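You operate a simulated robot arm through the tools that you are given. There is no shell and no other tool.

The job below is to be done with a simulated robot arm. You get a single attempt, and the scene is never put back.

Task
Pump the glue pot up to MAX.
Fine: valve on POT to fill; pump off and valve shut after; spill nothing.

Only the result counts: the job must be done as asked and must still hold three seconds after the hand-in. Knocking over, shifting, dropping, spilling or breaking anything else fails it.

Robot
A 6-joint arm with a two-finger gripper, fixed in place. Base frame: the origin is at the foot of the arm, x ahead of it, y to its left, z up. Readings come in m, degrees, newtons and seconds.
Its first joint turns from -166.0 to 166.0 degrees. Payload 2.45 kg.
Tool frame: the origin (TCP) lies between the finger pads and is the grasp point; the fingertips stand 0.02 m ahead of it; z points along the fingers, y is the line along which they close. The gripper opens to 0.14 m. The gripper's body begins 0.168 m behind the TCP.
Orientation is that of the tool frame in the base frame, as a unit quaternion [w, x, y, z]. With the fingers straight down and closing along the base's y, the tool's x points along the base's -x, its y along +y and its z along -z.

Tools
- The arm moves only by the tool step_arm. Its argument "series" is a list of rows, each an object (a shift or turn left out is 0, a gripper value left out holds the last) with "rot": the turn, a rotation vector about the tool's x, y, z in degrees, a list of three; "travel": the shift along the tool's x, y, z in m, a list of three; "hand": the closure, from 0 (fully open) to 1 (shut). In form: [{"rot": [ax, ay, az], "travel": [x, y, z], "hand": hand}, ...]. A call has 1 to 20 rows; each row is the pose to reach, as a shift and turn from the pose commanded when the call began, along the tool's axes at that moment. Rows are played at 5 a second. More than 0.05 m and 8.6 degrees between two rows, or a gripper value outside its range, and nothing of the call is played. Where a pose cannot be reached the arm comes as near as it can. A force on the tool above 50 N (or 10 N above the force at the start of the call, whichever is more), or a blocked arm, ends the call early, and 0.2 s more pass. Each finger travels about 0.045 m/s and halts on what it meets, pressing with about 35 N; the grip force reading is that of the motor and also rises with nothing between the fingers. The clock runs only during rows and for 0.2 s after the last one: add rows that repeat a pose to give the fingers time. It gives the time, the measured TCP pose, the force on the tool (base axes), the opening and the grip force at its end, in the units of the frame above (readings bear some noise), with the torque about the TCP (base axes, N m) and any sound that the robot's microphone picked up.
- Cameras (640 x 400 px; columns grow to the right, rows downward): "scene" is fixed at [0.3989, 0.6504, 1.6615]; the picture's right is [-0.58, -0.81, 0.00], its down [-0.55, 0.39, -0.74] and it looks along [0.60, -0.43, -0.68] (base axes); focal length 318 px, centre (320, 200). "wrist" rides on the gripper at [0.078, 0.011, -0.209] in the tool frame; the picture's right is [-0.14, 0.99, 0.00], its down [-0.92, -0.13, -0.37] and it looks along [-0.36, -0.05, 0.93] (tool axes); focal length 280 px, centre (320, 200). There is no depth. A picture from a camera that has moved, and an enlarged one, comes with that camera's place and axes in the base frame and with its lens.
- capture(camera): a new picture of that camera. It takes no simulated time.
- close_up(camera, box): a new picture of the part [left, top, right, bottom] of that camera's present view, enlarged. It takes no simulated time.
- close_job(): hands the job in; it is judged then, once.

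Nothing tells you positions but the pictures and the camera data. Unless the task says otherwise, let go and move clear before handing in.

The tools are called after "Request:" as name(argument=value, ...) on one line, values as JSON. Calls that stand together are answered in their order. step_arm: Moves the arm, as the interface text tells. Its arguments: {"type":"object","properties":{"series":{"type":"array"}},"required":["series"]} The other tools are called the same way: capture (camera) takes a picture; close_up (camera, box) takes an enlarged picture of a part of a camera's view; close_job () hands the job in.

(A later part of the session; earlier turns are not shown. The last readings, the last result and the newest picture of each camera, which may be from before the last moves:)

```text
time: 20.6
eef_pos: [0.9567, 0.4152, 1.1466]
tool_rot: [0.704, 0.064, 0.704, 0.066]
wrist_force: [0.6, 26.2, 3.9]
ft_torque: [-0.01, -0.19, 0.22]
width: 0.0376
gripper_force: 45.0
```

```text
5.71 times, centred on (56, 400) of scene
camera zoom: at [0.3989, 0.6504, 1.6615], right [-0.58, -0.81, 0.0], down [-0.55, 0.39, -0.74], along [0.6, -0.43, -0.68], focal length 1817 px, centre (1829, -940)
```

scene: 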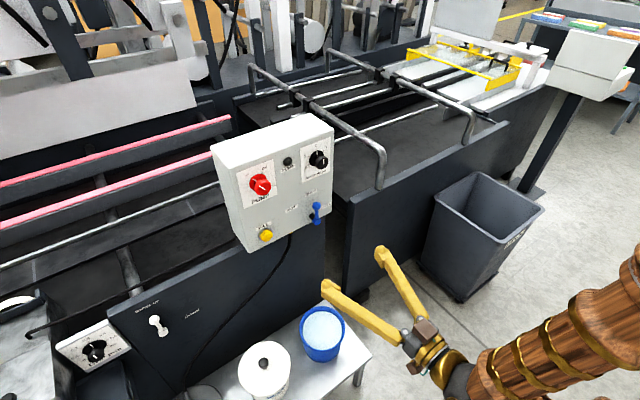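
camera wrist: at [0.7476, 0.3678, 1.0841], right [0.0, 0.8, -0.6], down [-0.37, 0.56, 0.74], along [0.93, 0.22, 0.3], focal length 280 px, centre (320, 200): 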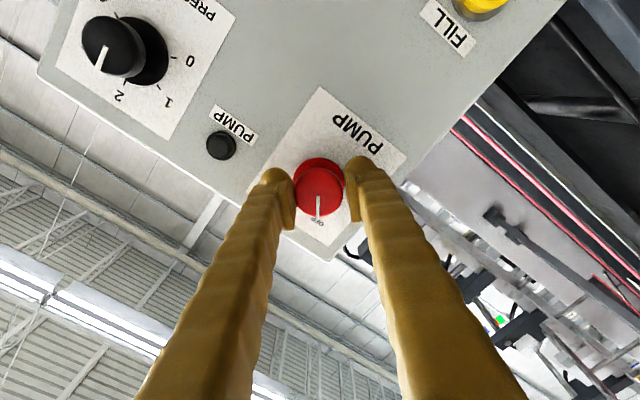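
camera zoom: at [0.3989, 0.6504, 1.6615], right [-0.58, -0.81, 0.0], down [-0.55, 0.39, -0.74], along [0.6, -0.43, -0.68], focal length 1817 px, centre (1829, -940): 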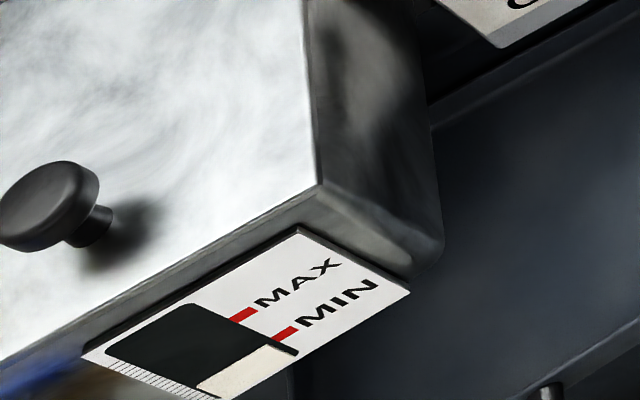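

The PUMP lamp is green, so the pump is on, and the gauge isn't rising yet. I'll turn the knob the rest of the way to the ON mark and keep watching the level.

Request:
step_arm(series=[{"rot": [0, 0, 5], "travel": [0, 0.0008, 0]}, {"rot": [0, 0, 10], "travel": [0, 0.0015, 0]}, {"rot": [0, 0, 15], "travel": [0, 0.0018, 0]}, {"rot": [0, 0, 18], "travel": [0, 0.002, 0]}, {"rot": [0, 0, 18], "travel": [0, 0.002, 0]}])

Request:
close_up(camera="scene", box=[220, 140, 310, 210])

Request:
close_up(camera="scene", box=[0, 399, 112, 400])

Request:
close_up(camera="wrist", box=[260, 130, 380, 240])

```text
time: 21.4
eef_pos: [0.9568, 0.4163, 1.1472]
tool_rot: [0.691, 0.126, 0.704, 0.11]
wrist_force: [-2.2, -2.2, 0.7]
ft_torque: [0.04, 0.06, -0.09]
width: 0.0379
gripper_force: 45.3
out of reach, approached as far as the arm can: row 2, 3
stopped in row 3: the force on the tool passed its limit at 79 N (the readings are from after the stop); the commanded pose is now the measured one
```

```text
5.71 times, centred on (265, 175) of scene
camera zoom: at [0.3989, 0.6504, 1.6615], right [-0.58, -0.81, 0.0], down [-0.55, 0.39, -0.74], along [0.6, -0.43, -0.68], focal length 1817 px, centre (634, 343)
```

zoom: 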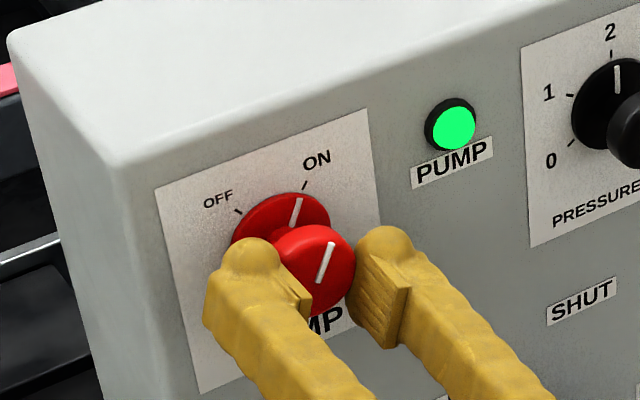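

```text
5.71 times, centred on (56, 400) of scene
camera zoom: at [0.3989, 0.6504, 1.6615], right [-0.58, -0.81, 0.0], down [-0.55, 0.39, -0.74], along [0.6, -0.43, -0.68], focal length 1817 px, centre (1829, -940)
```

zoom: 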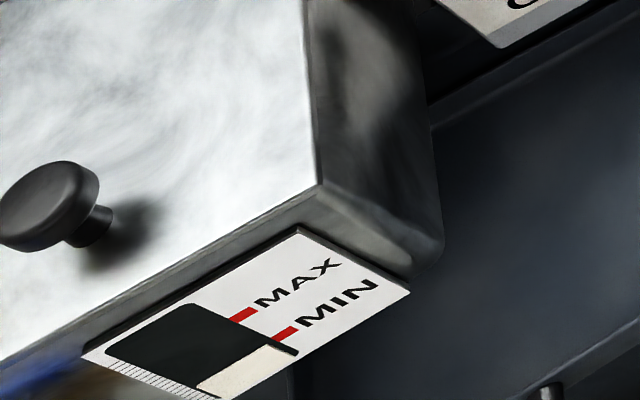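

```text
3.64 times, centred on (320, 185) of wrist
camera zoom: at [0.7464, 0.4566, 1.0829], right [0.03, 0.89, 0.46], down [-0.36, -0.42, 0.84], along [0.93, -0.19, 0.31], focal length 1020 px, centre (320, 254)
```

zoom: 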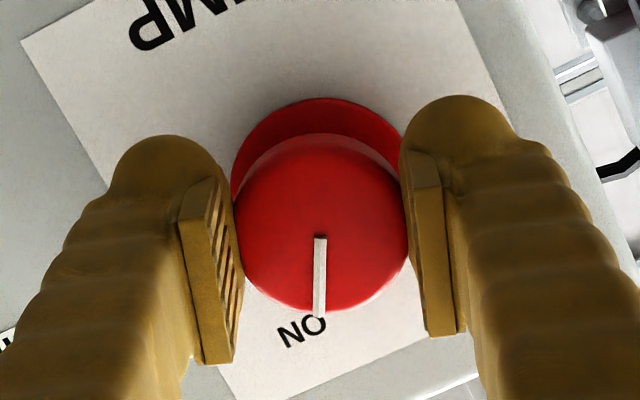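

The pump is on, with the lamp green and the pointer close to ON. The arm is near a wrist limit, so I'll release here, back off and check that the pump stays on.

Request:
step_arm(series=[{"hand": 0.7}, {"hand": 0.5}, {"hand": 0.5}, {"hand": 0.5}, {"travel": [0, 0, -0.03], "hand": 0.5}, {"travel": [0, 0, -0.06], "hand": 0.5}, {"travel": [0, 0, -0.1], "hand": 0.5}, {"travel": [0, 0, -0.1], "hand": 0.5}])

Request:
capture(camera="wrist")

Request:
close_up(camera="scene", box=[200, 120, 380, 260])

Request:
close_up(camera="scene", box=[0, 399, 112, 400])

```text
time: 23.1
eef_pos: [0.8554, 0.4185, 1.1501]
tool_rot: [0.69, 0.126, 0.705, 0.107]
wrist_force: [-0.2, 0.5, 0.0]
ft_torque: [0.0, 0.0, -0.01]
width: 0.0702
gripper_force: 0.2
```

```text
taken
camera wrist: at [0.6442, 0.4593, 1.0861], right [0.03, 0.89, 0.45], down [-0.36, -0.41, 0.84], along [0.93, -0.19, 0.3], focal length 280 px, centre (320, 200)
```

wrist: 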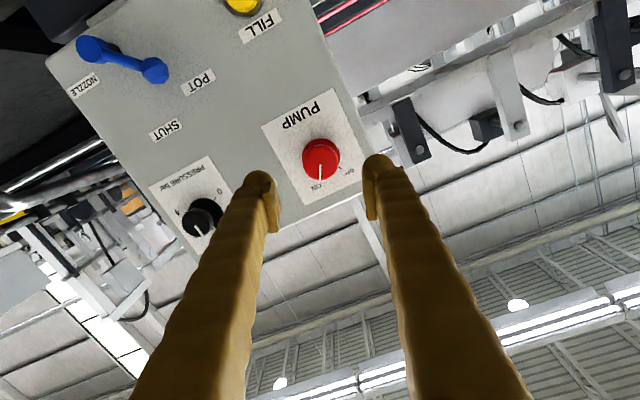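

```text
2.86 times, centred on (290, 190) of scene
camera zoom: at [0.3989, 0.6504, 1.6615], right [-0.58, -0.81, 0.0], down [-0.55, 0.39, -0.74], along [0.6, -0.43, -0.68], focal length 908 px, centre (406, 229)
```

zoom: 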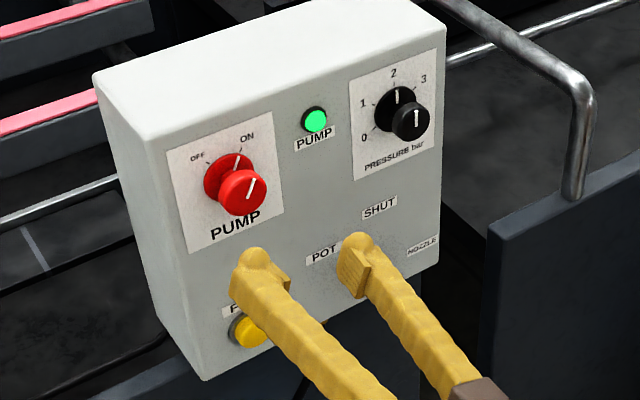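

```text
5.71 times, centred on (56, 400) of scene
camera zoom: at [0.3989, 0.6504, 1.6615], right [-0.58, -0.81, 0.0], down [-0.55, 0.39, -0.74], along [0.6, -0.43, -0.68], focal length 1817 px, centre (1829, -940)
```

zoom: 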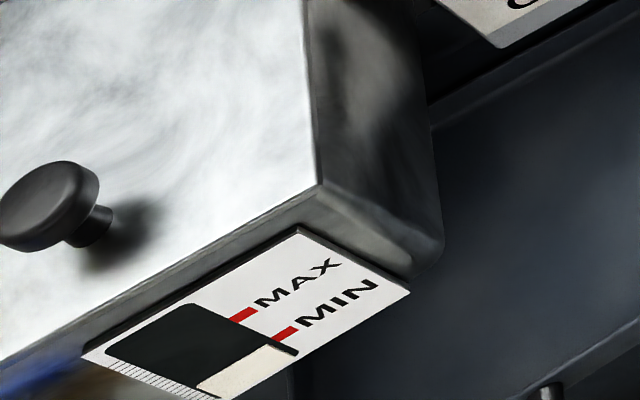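

The knob is resting at ON, the lamp is green, the valve is on POT and the level is still at MIN, so nothing flows without FILL. I'll straighten the tool, close the fingers and drop down in front of the FILL button.

Request:
step_arm(series=[{"rot": [-0.5, -0.4, -6.3], "hand": 0.7}, {"rot": [-1.0, -0.8, -12.6], "hand": 0.85}, {"rot": [-1.5, -1.2, -18.8], "hand": 1.0}, {"rot": [-1.5, -1.2, -18.8], "hand": 1.0}])

```text
time: 24.1
eef_pos: [0.8563, 0.4181, 1.1497]
tool_rot: [0.708, 0.001, 0.706, 0.004]
wrist_force: [-0.9, 0.0, -0.6]
ft_torque: [0.01, -0.02, -0.01]
width: 0.0
gripper_force: 12.6
```

Request:
step_arm(series=[{"travel": [0.04, 0.0005, 0]}, {"travel": [0.08, 0.001, 0]}, {"travel": [0.12, 0.0015, 0.01]}, {"travel": [0.16, 0.002, 0.025]}, {"travel": [0.195, 0.0025, 0.04]}, {"travel": [0.195, 0.0025, 0.04]}])

Request:
capture(camera="wrist")

Request:
close_up(camera="scene", box=[220, 190, 340, 270])

```text
time: 25.6
eef_pos: [0.8977, 0.4217, 0.957]
tool_rot: [0.708, 0.002, 0.706, 0.005]
wrist_force: [-0.2, -0.2, 0.1]
ft_torque: [-0.03, 0.01, 0.02]
width: 0.0
gripper_force: 29.5
```

```text
taken
camera wrist: at [0.688, 0.434, 0.8795], right [0.0, 0.99, 0.14], down [-0.37, -0.14, 0.92], along [0.93, -0.05, 0.37], focal length 280 px, centre (320, 200)
```

wrist: 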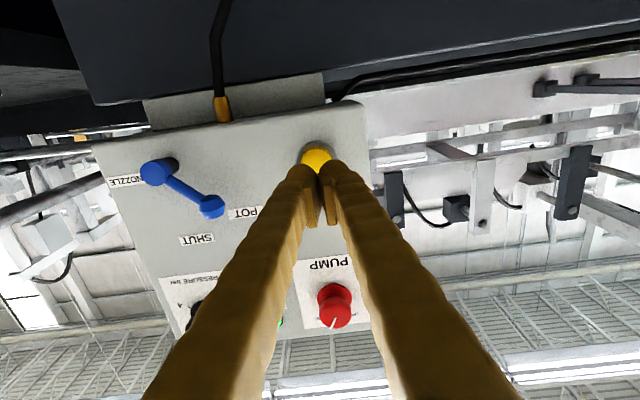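

```text
5.00 times, centred on (280, 230) of scene
camera zoom: at [0.3989, 0.6504, 1.6615], right [-0.58, -0.81, 0.0], down [-0.55, 0.39, -0.74], along [0.6, -0.43, -0.68], focal length 1590 px, centre (520, 50)
```

zoom: 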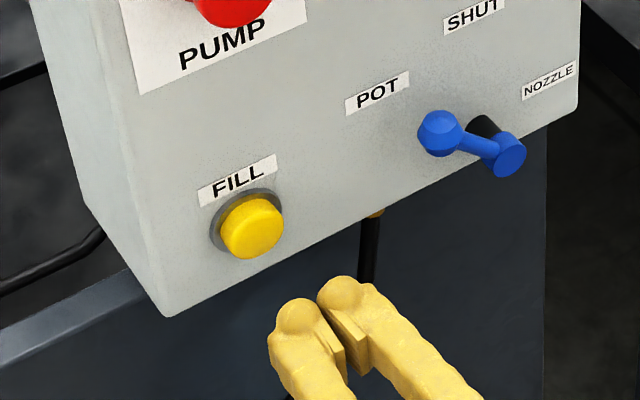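

The closed fingertips are lined up with the yellow button at about (0.98, 0.42, 0.955). I'll advance to just short of the cap, then creep in.

Request:
step_arm(series=[{"travel": [0.001, -0.0015, 0.02]}, {"travel": [0.001, -0.0015, 0.04]}, {"travel": [0.001, -0.0015, 0.048]}, {"travel": [0.001, -0.0015, 0.048]}])

Request:
capture(camera="wrist")

Request:
close_up(camera="scene", box=[220, 200, 310, 260])

```text
time: 26.6
eef_pos: [0.9454, 0.421, 0.9547]
tool_rot: [0.708, 0.001, 0.706, 0.003]
wrist_force: [-0.6, 0.1, 0.4]
ft_torque: [-0.01, 0.03, 0.01]
width: 0.0
gripper_force: 29.5
```

```text
taken
camera wrist: at [0.7363, 0.4324, 0.8767], right [0.0, 0.99, 0.14], down [-0.37, -0.14, 0.92], along [0.93, -0.05, 0.37], focal length 280 px, centre (320, 200)
```

wrist: 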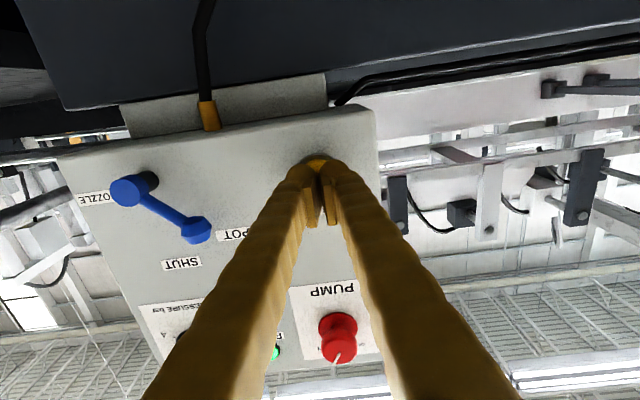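

```text
6.67 times, centred on (265, 230) of scene
camera zoom: at [0.3989, 0.6504, 1.6615], right [-0.58, -0.81, 0.0], down [-0.55, 0.39, -0.74], along [0.6, -0.43, -0.68], focal length 2120 px, centre (687, 0)
```

zoom: 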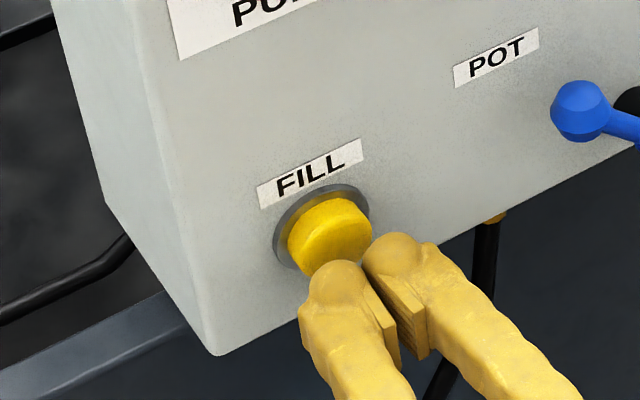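

The approach looks right. I'll creep forward a few millimetres at a time, checking force and gauge.

Request:
step_arm(series=[{"travel": [0, 0, 0.003]}, {"travel": [0, 0, 0.006]}])

Request:
close_up(camera="scene", box=[220, 200, 310, 260])

Request:
close_up(camera="scene", box=[0, 399, 112, 400])

```text
time: 27.1
eef_pos: [0.9525, 0.4207, 0.9539]
tool_rot: [0.708, 0.002, 0.706, 0.004]
wrist_force: [0.3, -0.5, 0.2]
ft_torque: [0.01, 0.0, -0.01]
width: 0.0002
gripper_force: 28.9
```

```text
6.67 times, centred on (265, 230) of scene
camera zoom: at [0.3989, 0.6504, 1.6615], right [-0.58, -0.81, 0.0], down [-0.55, 0.39, -0.74], along [0.6, -0.43, -0.68], focal length 2120 px, centre (687, 0)
```

zoom: 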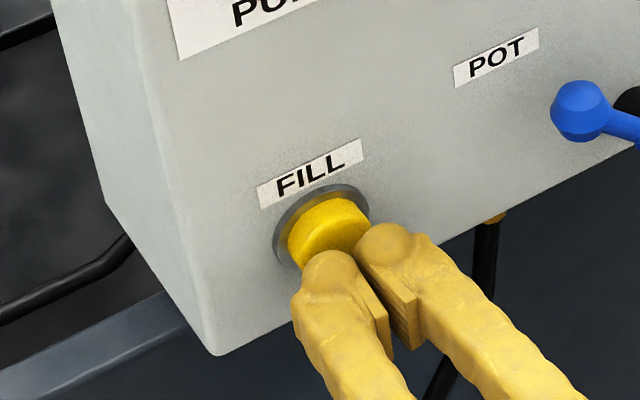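

```text
5.71 times, centred on (56, 400) of scene
camera zoom: at [0.3989, 0.6504, 1.6615], right [-0.58, -0.81, 0.0], down [-0.55, 0.39, -0.74], along [0.6, -0.43, -0.68], focal length 1817 px, centre (1829, -940)
```

zoom: 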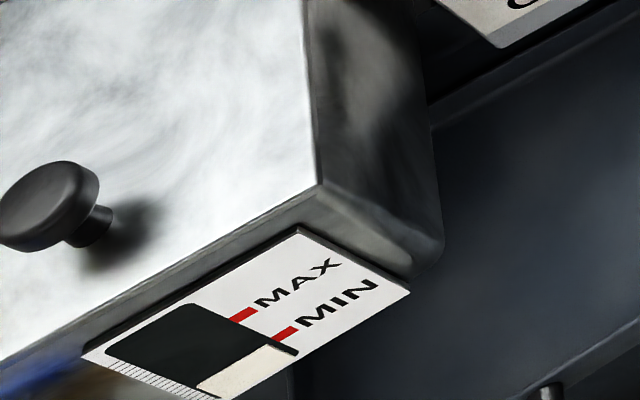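

Nothing touches yet, with the fingertips at about x 0.9725. I'll keep creeping.

Request:
step_arm(series=[{"travel": [0, 0, 0.003]}, {"travel": [0, 0, 0.005]}])

Request:
close_up(camera="scene", box=[220, 200, 310, 260])

Request:
close_up(camera="scene", box=[0, 399, 112, 400])

```text
time: 27.8
eef_pos: [0.9578, 0.4211, 0.9546]
tool_rot: [0.708, 0.002, 0.706, 0.003]
wrist_force: [0.3, -0.4, -0.1]
ft_torque: [0.0, -0.01, 0.04]
width: 0.0
gripper_force: 29.8
```

```text
6.67 times, centred on (265, 230) of scene
camera zoom: at [0.3989, 0.6504, 1.6615], right [-0.58, -0.81, 0.0], down [-0.55, 0.39, -0.74], along [0.6, -0.43, -0.68], focal length 2120 px, centre (687, 0)
```

zoom: 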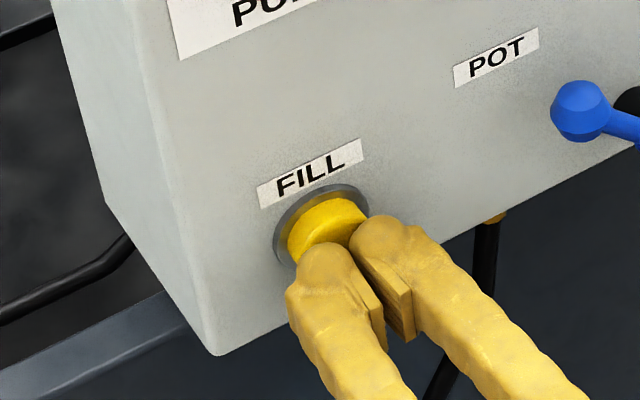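

```text
5.71 times, centred on (56, 400) of scene
camera zoom: at [0.3989, 0.6504, 1.6615], right [-0.58, -0.81, 0.0], down [-0.55, 0.39, -0.74], along [0.6, -0.43, -0.68], focal length 1817 px, centre (1829, -940)
```

zoom: 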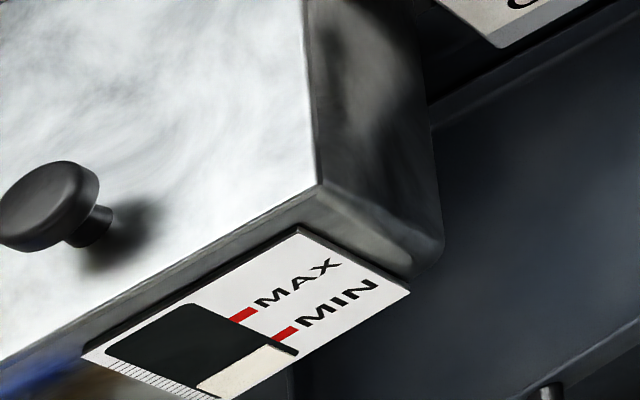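

Request:
step_arm(series=[{"travel": [0, 0, 0.002]}])

Request:
close_up(camera="scene", box=[0, 399, 112, 400])

```text
time: 28.1
eef_pos: [0.9591, 0.4205, 0.9537]
tool_rot: [0.708, 0.001, 0.706, 0.004]
wrist_force: [0.0, 0.3, -0.9]
ft_torque: [0.02, 0.02, -0.01]
width: 0.0
gripper_force: 29.2
```

```text
5.71 times, centred on (56, 400) of scene
camera zoom: at [0.3989, 0.6504, 1.6615], right [-0.58, -0.81, 0.0], down [-0.55, 0.39, -0.74], along [0.6, -0.43, -0.68], focal length 1817 px, centre (1829, -940)
```

zoom: 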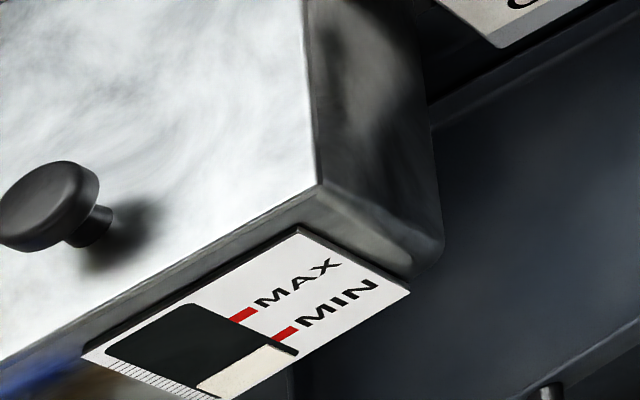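

Request:
step_arm(series=[{"travel": [0, 0, 0.002]}])

Request:
close_up(camera="scene", box=[0, 399, 112, 400])

Request:
close_up(camera="scene", box=[220, 200, 310, 260])

```text
time: 28.6
eef_pos: [0.9613, 0.4208, 0.9544]
tool_rot: [0.708, 0.001, 0.706, 0.004]
wrist_force: [-0.2, 0.0, -0.3]
ft_torque: [0.01, 0.0, 0.0]
width: 0.0
gripper_force: 29.3
```

```text
5.71 times, centred on (56, 400) of scene
camera zoom: at [0.3989, 0.6504, 1.6615], right [-0.58, -0.81, 0.0], down [-0.55, 0.39, -0.74], along [0.6, -0.43, -0.68], focal length 1817 px, centre (1829, -940)
```

zoom: 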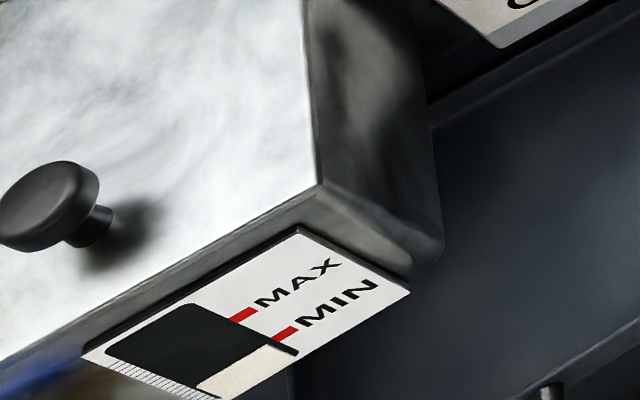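

```text
6.67 times, centred on (265, 230) of scene
camera zoom: at [0.3989, 0.6504, 1.6615], right [-0.58, -0.81, 0.0], down [-0.55, 0.39, -0.74], along [0.6, -0.43, -0.68], focal length 2120 px, centre (687, 0)
```

zoom: 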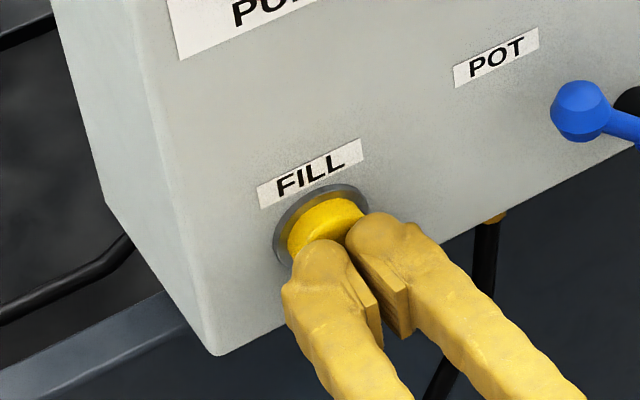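

Request:
step_arm(series=[{"travel": [0, 0, 0.002]}])

Request:
close_up(camera="scene", box=[0, 399, 112, 400])

```text
time: 28.9
eef_pos: [0.9625, 0.4227, 0.9533]
tool_rot: [0.708, 0.001, 0.706, 0.004]
wrist_force: [-0.7, -0.1, 0.1]
ft_torque: [0.01, -0.02, 0.0]
width: 0.0004
gripper_force: 29.2
```

```text
5.71 times, centred on (56, 400) of scene
camera zoom: at [0.3989, 0.6504, 1.6615], right [-0.58, -0.81, 0.0], down [-0.55, 0.39, -0.74], along [0.6, -0.43, -0.68], focal length 1817 px, centre (1829, -940)
```

zoom: 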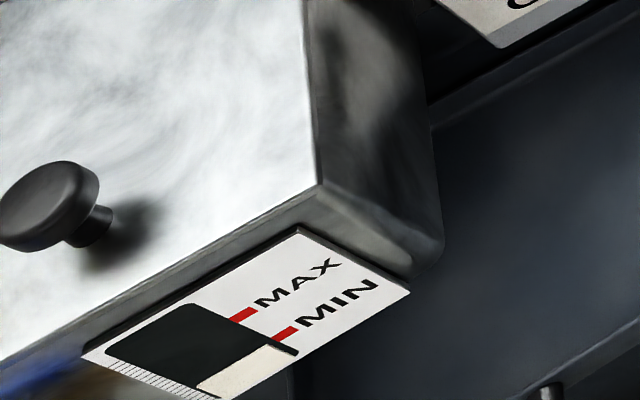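

Request:
step_arm(series=[{"travel": [0, 0, 0.002]}])

Request:
close_up(camera="scene", box=[0, 399, 112, 400])

Request:
close_up(camera="scene", box=[235, 210, 300, 255])

Request:
close_up(camera="wrist", box=[270, 110, 370, 210])

```text
time: 29.4
eef_pos: [0.9656, 0.4209, 0.9549]
tool_rot: [0.708, 0.001, 0.706, 0.003]
wrist_force: [-1.7, -0.1, -0.8]
ft_torque: [-0.03, 0.03, -0.06]
width: 0.0
gripper_force: 29.4
```

```text
5.71 times, centred on (56, 400) of scene
camera zoom: at [0.3989, 0.6504, 1.6615], right [-0.58, -0.81, 0.0], down [-0.55, 0.39, -0.74], along [0.6, -0.43, -0.68], focal length 1817 px, centre (1829, -940)
```

zoom: 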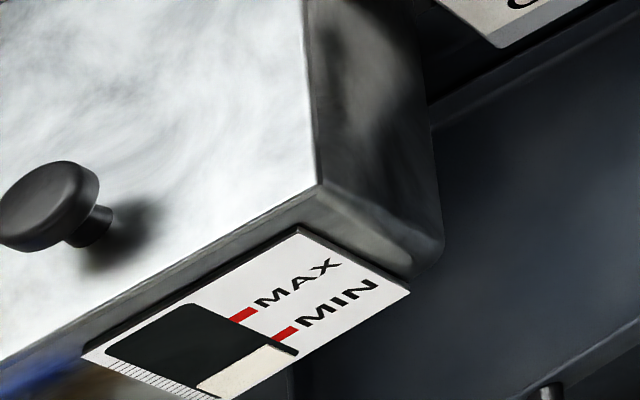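

```text
8.89 times, centred on (268, 232) of scene
camera zoom: at [0.3989, 0.6504, 1.6615], right [-0.58, -0.81, 0.0], down [-0.55, 0.39, -0.74], along [0.6, -0.43, -0.68], focal length 2826 px, centre (787, -89)
```

zoom: 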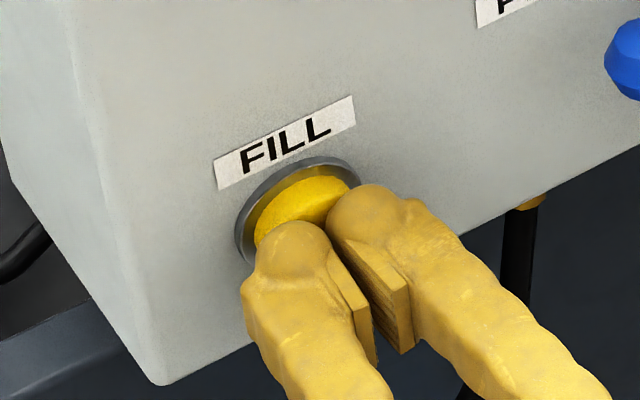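

```text
4.00 times, centred on (320, 160) of wrist
camera zoom: at [0.7554, 0.4322, 0.8762], right [0.0, 0.99, 0.14], down [-0.37, -0.14, 0.92], along [0.93, -0.05, 0.37], focal length 1122 px, centre (320, 360)
```

zoom: 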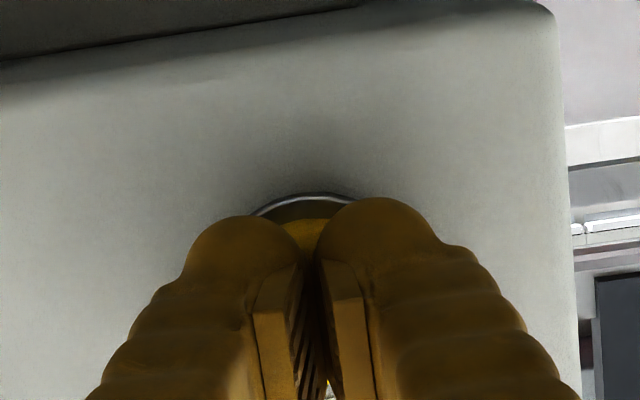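

The first light contact is showing (−1.7 N). I'll press 2 mm more and look at the gauge.

Request:
step_arm(series=[{"travel": [0, 0, 0.002]}])

Request:
close_up(camera="scene", box=[0, 399, 112, 400])

```text
time: 29.8
eef_pos: [0.9665, 0.4204, 0.9545]
tool_rot: [0.708, 0.002, 0.706, 0.004]
wrist_force: [-1.8, 1.0, 0.2]
ft_torque: [-0.02, -0.06, 0.02]
width: 0.0
gripper_force: 29.1
```

```text
5.71 times, centred on (56, 400) of scene
camera zoom: at [0.3989, 0.6504, 1.6615], right [-0.58, -0.81, 0.0], down [-0.55, 0.39, -0.74], along [0.6, -0.43, -0.68], focal length 1817 px, centre (1829, -940)
```

zoom: 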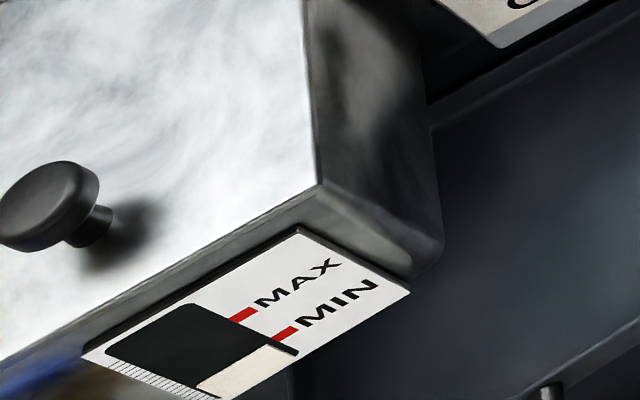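

Request:
step_arm(series=[{"travel": [0, 0, 0.002]}])

Request:
close_up(camera="scene", box=[0, 399, 112, 400])

```text
time: 30.1
eef_pos: [0.9684, 0.4212, 0.9541]
tool_rot: [0.708, 0.002, 0.706, 0.004]
wrist_force: [-2.6, -1.9, -0.3]
ft_torque: [0.01, -0.04, -0.03]
width: 0.0
gripper_force: 29.5
heard: click
```

```text
5.71 times, centred on (56, 400) of scene
camera zoom: at [0.3989, 0.6504, 1.6615], right [-0.58, -0.81, 0.0], down [-0.55, 0.39, -0.74], along [0.6, -0.43, -0.68], focal length 1817 px, centre (1829, -940)
```

zoom: 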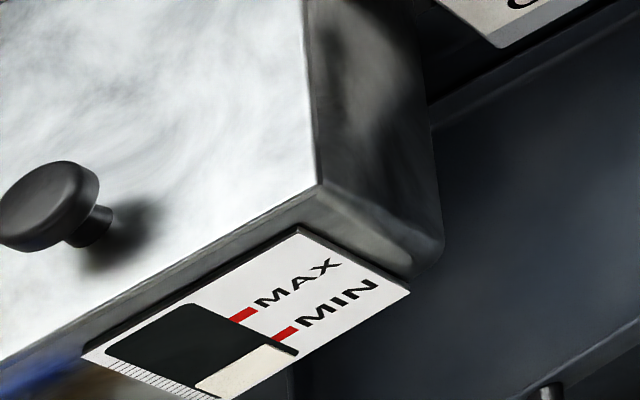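

I heard a click, so the button is actuated. I'll hold for one short row and compare the level.

Request:
step_arm(series=[{"travel": [0, 0, 0]}])

Request:
close_up(camera="scene", box=[0, 399, 112, 400])

```text
time: 30.6
eef_pos: [0.9682, 0.4206, 0.9533]
tool_rot: [0.708, 0.002, 0.706, 0.004]
wrist_force: [-2.4, -1.3, 0.2]
ft_torque: [0.0, -0.02, -0.03]
width: 0.0
gripper_force: 29.4
```

```text
5.71 times, centred on (56, 400) of scene
camera zoom: at [0.3989, 0.6504, 1.6615], right [-0.58, -0.81, 0.0], down [-0.55, 0.39, -0.74], along [0.6, -0.43, -0.68], focal length 1817 px, centre (1829, -940)
```

zoom: 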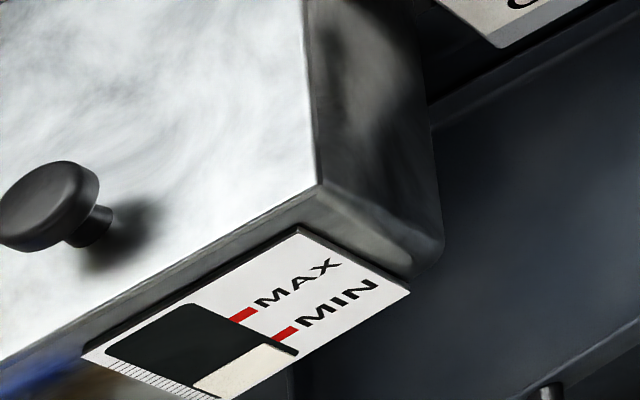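

The level is starting to rise slowly. I'll hold a bit more to measure the rate.

Request:
step_arm(series=[{"travel": [0, 0, 0]}, {"travel": [0, 0, 0]}, {"travel": [0, 0, 0]}, {"travel": [0, 0, 0]}])

Request:
close_up(camera="scene", box=[0, 399, 112, 400])

```text
time: 31.6
eef_pos: [0.9689, 0.4207, 0.9528]
tool_rot: [0.708, 0.002, 0.706, 0.004]
wrist_force: [-2.9, 0.1, 0.4]
ft_torque: [0.01, -0.01, -0.04]
width: 0.0001
gripper_force: 29.9
```

```text
5.71 times, centred on (56, 400) of scene
camera zoom: at [0.3989, 0.6504, 1.6615], right [-0.58, -0.81, 0.0], down [-0.55, 0.39, -0.74], along [0.6, -0.43, -0.68], focal length 1817 px, centre (1829, -940)
```

zoom: 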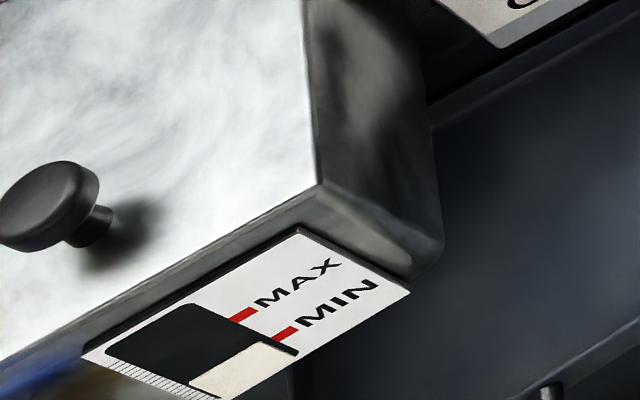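

The level rises about 4 px/s, and MIN to MAX spans about 45 px. The view is oblique, so parallax could mislead me. I'll release the button now, check that the flow stops, and then view the gauge from the front with the wrist camera.

Request:
step_arm(series=[{"travel": [0, 0, -0.015]}, {"travel": [0, 0, -0.03]}])

Request:
close_up(camera="scene", box=[0, 399, 112, 400])

Request:
close_up(camera="scene", box=[200, 120, 380, 260])

```text
time: 32.1
eef_pos: [0.9371, 0.4208, 0.9533]
tool_rot: [0.708, 0.001, 0.706, 0.004]
wrist_force: [0.1, 0.2, -1.2]
ft_torque: [0.02, 0.0, 0.01]
width: 0.0
gripper_force: 29.2
```

```text
5.71 times, centred on (56, 400) of scene
camera zoom: at [0.3989, 0.6504, 1.6615], right [-0.58, -0.81, 0.0], down [-0.55, 0.39, -0.74], along [0.6, -0.43, -0.68], focal length 1817 px, centre (1829, -940)
```

zoom: 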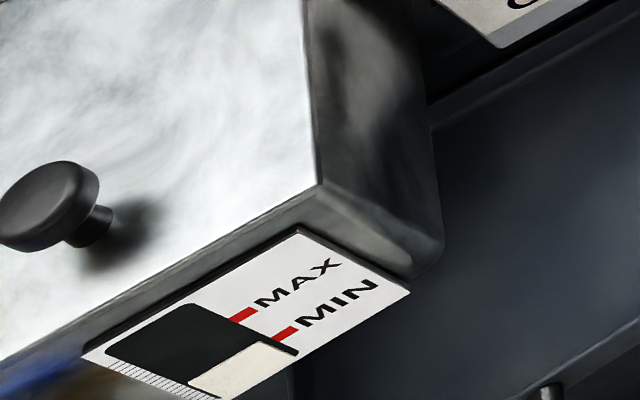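

```text
2.86 times, centred on (290, 190) of scene
camera zoom: at [0.3989, 0.6504, 1.6615], right [-0.58, -0.81, 0.0], down [-0.55, 0.39, -0.74], along [0.6, -0.43, -0.68], focal length 908 px, centre (406, 229)
```

zoom: 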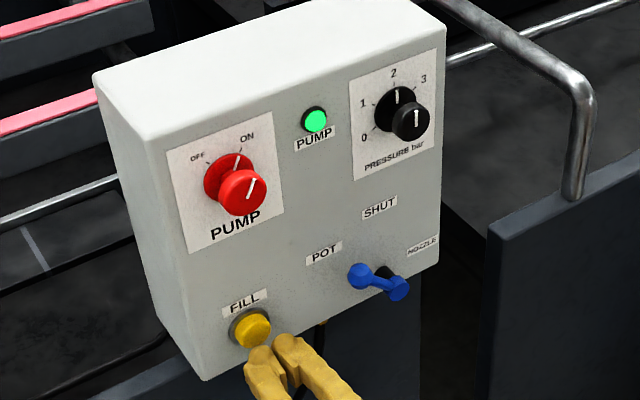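

The flow stopped when I released, and FILL is momentary. I'll swing the wrist camera round to view the gauge at about its own height.

Request:
step_arm(series=[{"travel": [0, 0, -0.045]}, {"travel": [0, 0, -0.09]}, {"travel": [0, 0.01, -0.13]}, {"rot": [-7.5, 0, 0], "travel": [0.012, 0.042, -0.161]}, {"rot": [-15, 0, 0], "travel": [0.024, 0.074, -0.192]}, {"rot": [-22.5, 0, 0], "travel": [0.036, 0.105, -0.223]}, {"rot": [-30, 0, 0], "travel": [0.048, 0.137, -0.254]}, {"rot": [-37.5, 0, 0], "travel": [0.06, 0.168, -0.285]}, {"rot": [-45, 0, 0], "travel": [0.073, 0.2, -0.317]}, {"rot": [-45, 0, 0], "travel": [0.073, 0.2, -0.317]}])

Request:
capture(camera="wrist")

Request:
close_up(camera="scene", box=[0, 399, 112, 400])

```text
time: 34.4
eef_pos: [0.5859, 0.6739, 0.9119]
tool_rot: [0.671, -0.277, 0.657, 0.203]
wrist_force: [0.7, 0.8, -0.3]
ft_torque: [-0.02, 0.01, 0.01]
width: 0.0
gripper_force: 29.0
out of reach, approached as far as the arm can: row 4, 5, 6, 7, 8, 9, 10
```

```text
taken
camera wrist: at [0.4212, 0.5412, 0.8377], right [-0.64, 0.77, 0.03], down [-0.25, -0.25, 0.94], along [0.73, 0.59, 0.35], focal length 280 px, centre (320, 200)
```

wrist: 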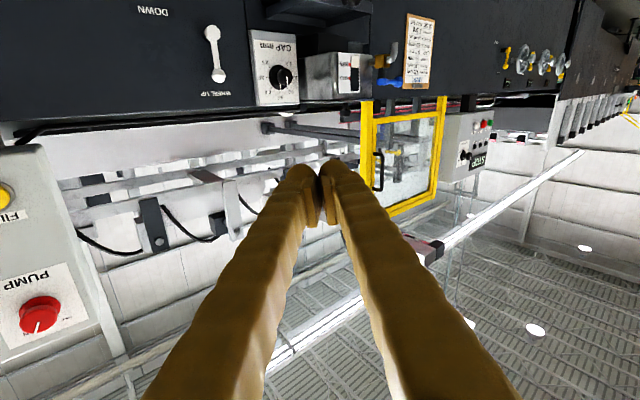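

```text
5.71 times, centred on (56, 400) of scene
camera zoom: at [0.3989, 0.6504, 1.6615], right [-0.58, -0.81, 0.0], down [-0.55, 0.39, -0.74], along [0.6, -0.43, -0.68], focal length 1817 px, centre (1829, -940)
```

zoom: 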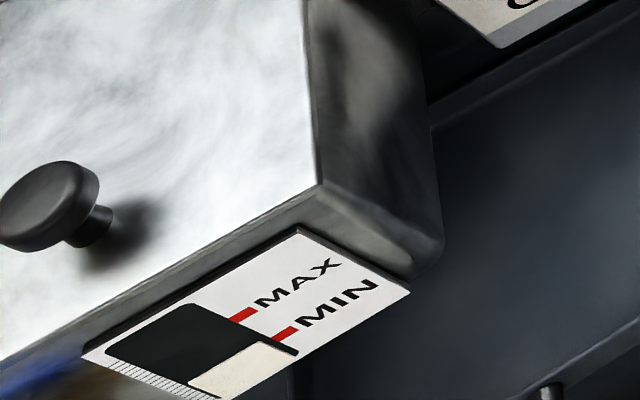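

The glue pot and its gauge show at about (350, 72) in the wrist view. I'll zoom in.

Request:
close_up(camera="wrist", box=[330, 50, 380, 96])

Request:
close_up(camera="wrist", box=[340, 55, 372, 90])

```text
8.70 times, centred on (355, 73) of wrist
camera zoom: at [0.4212, 0.5412, 0.8377], right [-0.64, 0.77, 0.03], down [-0.25, -0.25, 0.94], along [0.73, 0.59, 0.35], focal length 2438 px, centre (16, 1304)
```

zoom: 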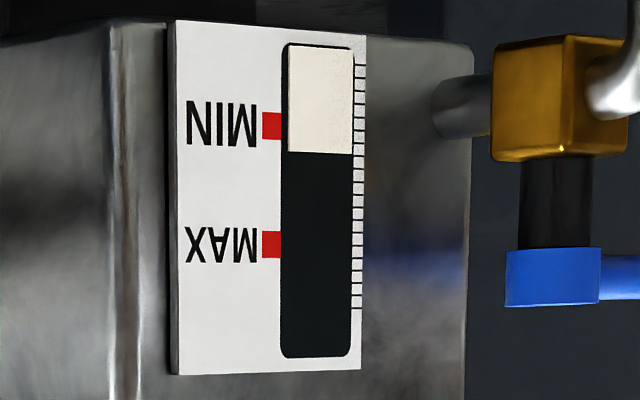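

```text
11.43 times, centred on (356, 72) of wrist
camera zoom: at [0.4212, 0.5412, 0.8377], right [-0.64, 0.77, 0.03], down [-0.25, -0.25, 0.94], along [0.73, 0.59, 0.35], focal length 3204 px, centre (-91, 1657)
```

zoom: 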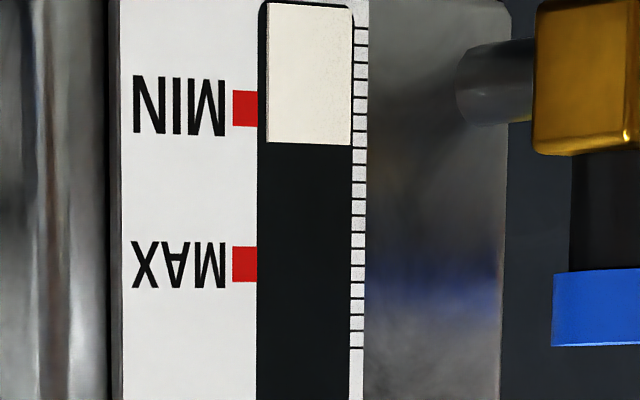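

From the front, MIN is at row ≈125, MAX at ≈244 and the level at ≈152, so the pot is about 22% of the way from MIN to MAX. It rises about 0.115 per second, so roughly 6.8 s more is needed. I'll return to the FILL button.

Request:
step_arm(series=[{"rot": [4.96, 0.15, 0.76], "travel": [-0.0008, -0.0418, 0.0003]}, {"rot": [9.92, 0.3, 1.52], "travel": [-0.0016, -0.0835, 0.0006]}, {"rot": [14.9, 0.45, 2.3], "travel": [-0.0024, -0.1253, 0.0009]}, {"rot": [19.85, 0.6, 3.05], "travel": [-0.0032, -0.167, 0.0012]}, {"rot": [24.8, 0.75, 3.8], "travel": [-0.004, -0.2088, 0.0015]}, {"rot": [29.8, 0.9, 4.6], "travel": [-0.0048, -0.2505, 0.0018]}, {"rot": [34.7, 1.05, 5.3], "travel": [-0.0056, -0.2923, 0.0021]}, {"rot": [39.7, 1.2, 6.1], "travel": [-0.0064, -0.334, 0.0024]}, {"rot": [39.7, 1.2, 6.1], "travel": [-0.0064, -0.334, 0.0024]}])

```text
time: 36.4
eef_pos: [0.8002, 0.4203, 0.9501]
tool_rot: [0.707, 0.001, 0.707, -0.001]
wrist_force: [0.5, -0.5, 0.4]
ft_torque: [0.01, 0.01, 0.01]
width: 0.0
gripper_force: 29.7
```

Request:
step_arm(series=[{"travel": [-0.001, 0, 0.04]}, {"travel": [-0.002, 0, 0.08]}, {"travel": [-0.0035, 0.0005, 0.12]}, {"travel": [-0.0035, 0.0005, 0.15]}, {"travel": [-0.0035, 0.0005, 0.158]}, {"travel": [-0.0035, 0.0005, 0.161]}])

Request:
close_up(camera="scene", box=[220, 200, 310, 260])

```text
time: 37.8
eef_pos: [0.9601, 0.4217, 0.9527]
tool_rot: [0.707, -0.001, 0.707, 0.0]
wrist_force: [0.7, 0.6, -0.3]
ft_torque: [0.01, 0.01, -0.02]
width: 0.0002
gripper_force: 29.6
```

```text
6.67 times, centred on (265, 230) of scene
camera zoom: at [0.3989, 0.6504, 1.6615], right [-0.58, -0.81, 0.0], down [-0.55, 0.39, -0.74], along [0.6, -0.43, -0.68], focal length 2120 px, centre (687, 0)
```

zoom: 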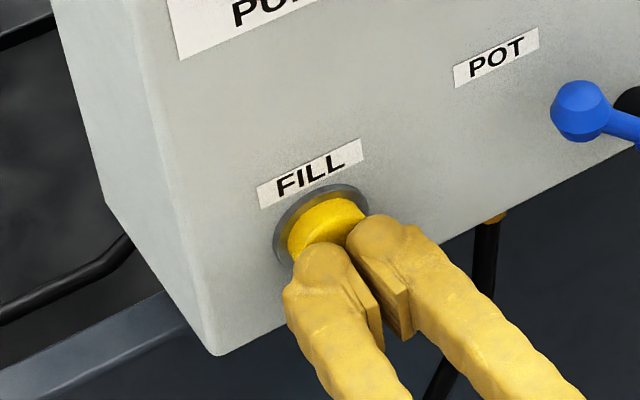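

Request:
step_arm(series=[{"travel": [0, 0, 0.005]}, {"travel": [0, 0, 0.009]}])

Request:
close_up(camera="scene", box=[0, 399, 112, 400])

```text
time: 38.4
eef_pos: [0.9685, 0.4212, 0.9518]
tool_rot: [0.707, 0.0, 0.707, 0.0]
wrist_force: [-1.8, -0.2, 0.5]
ft_torque: [0.01, 0.02, -0.02]
width: 0.0
gripper_force: 29.6
heard: click
```

```text
5.71 times, centred on (56, 400) of scene
camera zoom: at [0.3989, 0.6504, 1.6615], right [-0.58, -0.81, 0.0], down [-0.55, 0.39, -0.74], along [0.6, -0.43, -0.68], focal length 1817 px, centre (1829, -940)
```

zoom: 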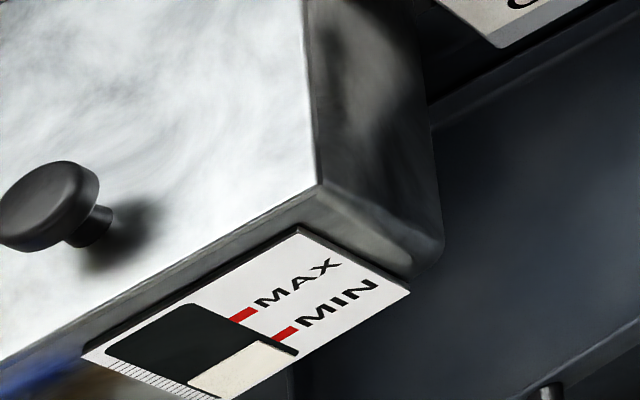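

The button has clicked again. I'll hold for 2.6 s and read the scene gauge.

Request:
step_arm(series=[{"travel": [0, 0, 0]}, {"travel": [0, 0, 0]}, {"travel": [0, 0, 0]}, {"travel": [0, 0, 0]}, {"travel": [0, 0, 0]}, {"travel": [0, 0, 0]}, {"travel": [0, 0, 0]}, {"travel": [0, 0, 0]}, {"travel": [0, 0, 0]}, {"travel": [0, 0, 0]}, {"travel": [0, 0, 0]}, {"travel": [0, 0, 0]}])

Request:
close_up(camera="scene", box=[0, 399, 112, 400])

```text
time: 41.0
eef_pos: [0.9678, 0.4203, 0.953]
tool_rot: [0.706, 0.0, 0.708, 0.0]
wrist_force: [-2.5, 0.1, 0.4]
ft_torque: [0.02, 0.02, 0.01]
width: 0.0059
gripper_force: 29.3
```

```text
5.71 times, centred on (56, 400) of scene
camera zoom: at [0.3989, 0.6504, 1.6615], right [-0.58, -0.81, 0.0], down [-0.55, 0.39, -0.74], along [0.6, -0.43, -0.68], focal length 1817 px, centre (1829, -940)
```

zoom: 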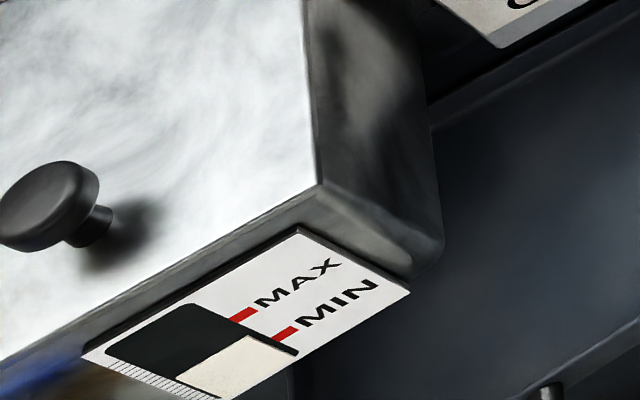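

By the scene scale the level is about halfway. I'll hold about 2.2 s more.

Request:
step_arm(series=[{"travel": [0, 0, 0]}, {"travel": [0, 0, 0]}, {"travel": [0, 0, 0]}, {"travel": [0, 0, 0]}, {"travel": [0, 0, 0]}, {"travel": [0, 0, 0]}, {"travel": [0, 0, 0]}, {"travel": [0, 0, 0]}, {"travel": [0, 0, 0]}, {"travel": [0, 0, 0]}])

Request:
close_up(camera="scene", box=[0, 399, 112, 400])

Request:
close_up(camera="scene", box=[220, 200, 310, 260])

```text
time: 43.1
eef_pos: [0.9693, 0.421, 0.9529]
tool_rot: [0.706, 0.001, 0.709, -0.001]
wrist_force: [-2.7, -0.4, -0.3]
ft_torque: [-0.01, 0.01, -0.04]
width: 0.0061
gripper_force: 29.1
```

```text
5.71 times, centred on (56, 400) of scene
camera zoom: at [0.3989, 0.6504, 1.6615], right [-0.58, -0.81, 0.0], down [-0.55, 0.39, -0.74], along [0.6, -0.43, -0.68], focal length 1817 px, centre (1829, -940)
```

zoom: 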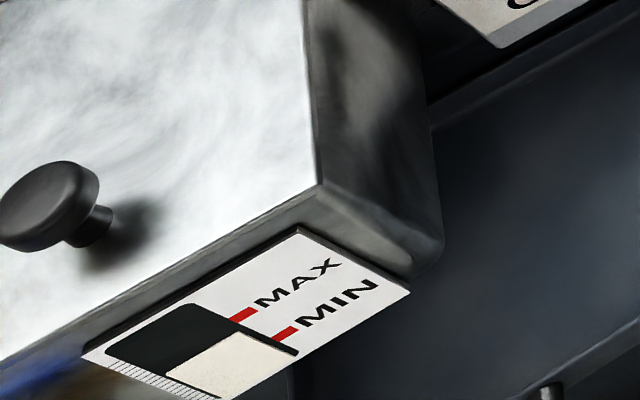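

```text
6.67 times, centred on (265, 230) of scene
camera zoom: at [0.3989, 0.6504, 1.6615], right [-0.58, -0.81, 0.0], down [-0.55, 0.39, -0.74], along [0.6, -0.43, -0.68], focal length 2120 px, centre (687, 0)
```

zoom: 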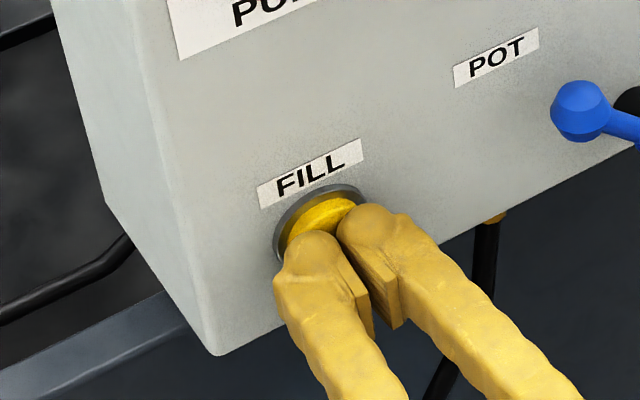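

I estimate about 0.78. I'll hold about 0.8 s more, then release and check from the front.

Request:
step_arm(series=[{"travel": [0, 0, 0]}, {"travel": [0, 0, 0]}, {"travel": [0, 0, 0]}, {"travel": [0, 0, -0.015]}, {"travel": [0, 0, -0.03]}])

Request:
close_up(camera="scene", box=[0, 399, 112, 400])

```text
time: 44.4
eef_pos: [0.9378, 0.4212, 0.954]
tool_rot: [0.706, 0.0, 0.708, -0.001]
wrist_force: [0.0, 0.0, 1.3]
ft_torque: [-0.01, -0.02, 0.0]
width: 0.0002
gripper_force: 29.5
```

```text
5.71 times, centred on (56, 400) of scene
camera zoom: at [0.3989, 0.6504, 1.6615], right [-0.58, -0.81, 0.0], down [-0.55, 0.39, -0.74], along [0.6, -0.43, -0.68], focal length 1817 px, centre (1829, -940)
```

zoom: 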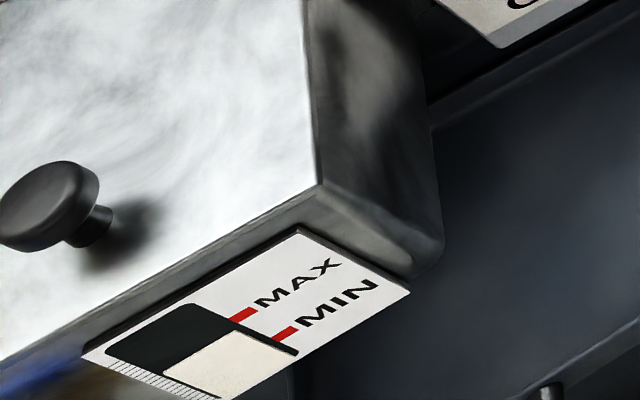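

Released. I'll repeat the same swing to view the gauge from the front.

Request:
step_arm(series=[{"travel": [0, 0, -0.045]}, {"travel": [0, 0, -0.09]}, {"travel": [0, 0.01, -0.13]}, {"rot": [-7.5, 0, 0], "travel": [0.012, 0.042, -0.161]}, {"rot": [-15, 0, 0], "travel": [0.024, 0.074, -0.192]}, {"rot": [-22.5, 0, 0], "travel": [0.036, 0.105, -0.223]}, {"rot": [-30, 0, 0], "travel": [0.048, 0.137, -0.254]}, {"rot": [-37.5, 0, 0], "travel": [0.06, 0.168, -0.285]}, {"rot": [-45, 0, 0], "travel": [0.073, 0.2, -0.317]}, {"rot": [-45, 0, 0], "travel": [0.073, 0.2, -0.317]}])

Request:
close_up(camera="wrist", box=[330, 50, 380, 96])

Request:
close_up(camera="wrist", box=[340, 55, 372, 90])

```text
time: 46.5
eef_pos: [0.6049, 0.6638, 0.9048]
tool_rot: [0.671, -0.271, 0.663, 0.195]
wrist_force: [0.4, 0.5, 0.3]
ft_torque: [-0.01, 0.01, -0.02]
width: 0.0001
gripper_force: 29.7
out of reach, approached as far as the arm can: row 5, 6, 7, 8, 9, 10
```

```text
8.70 times, centred on (355, 73) of wrist
camera zoom: at [0.4365, 0.5361, 0.8315], right [-0.62, 0.78, 0.03], down [-0.25, -0.24, 0.94], along [0.74, 0.57, 0.35], focal length 2438 px, centre (16, 1304)
```

zoom: 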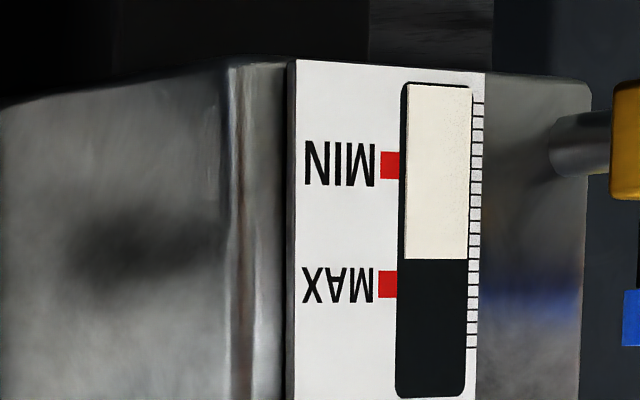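

```text
11.43 times, centred on (356, 72) of wrist
camera zoom: at [0.4365, 0.5361, 0.8315], right [-0.62, 0.78, 0.03], down [-0.25, -0.24, 0.94], along [0.74, 0.57, 0.35], focal length 3204 px, centre (-91, 1657)
```

zoom: 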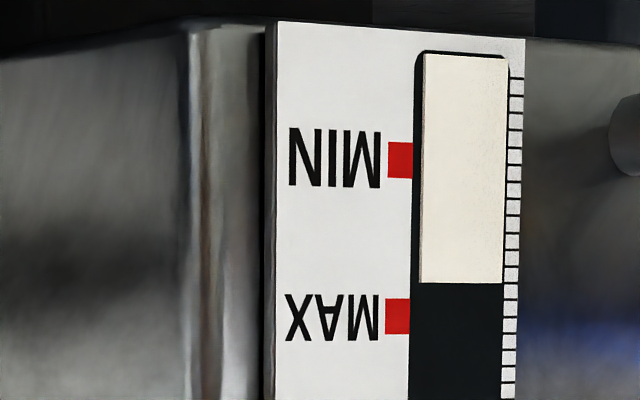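

The frontal view gives about 0.79. At about 0.103 per second, roughly 2.0 s more brings it to MAX. I'll go back for a final, timed press.

Request:
step_arm(series=[{"rot": [4.81, 0.08, 0.78], "travel": [-0.002, -0.0394, 0.0001]}, {"rot": [9.63, 0.17, 1.57], "travel": [-0.004, -0.0788, 0.0001]}, {"rot": [14.44, 0.25, 2.35], "travel": [-0.006, -0.1182, 0.0002]}, {"rot": [19.25, 0.34, 3.13], "travel": [-0.008, -0.1576, 0.0002]}, {"rot": [24.06, 0.42, 3.92], "travel": [-0.01, -0.197, 0.0003]}, {"rot": [28.88, 0.5, 4.7], "travel": [-0.012, -0.2364, 0.0003]}, {"rot": [33.69, 0.59, 5.48], "travel": [-0.014, -0.2758, 0.0004]}, {"rot": [38.5, 0.67, 6.27], "travel": [-0.0158, -0.3152, 0.0005]}, {"rot": [38.5, 0.67, 6.27], "travel": [-0.0158, -0.3152, 0.0005]}])

```text
time: 48.5
eef_pos: [0.7999, 0.4181, 0.9576]
tool_rot: [0.707, 0.001, 0.707, 0.0]
wrist_force: [0.6, 0.2, -0.3]
ft_torque: [0.0, -0.01, -0.01]
width: 0.0001
gripper_force: 29.8
```

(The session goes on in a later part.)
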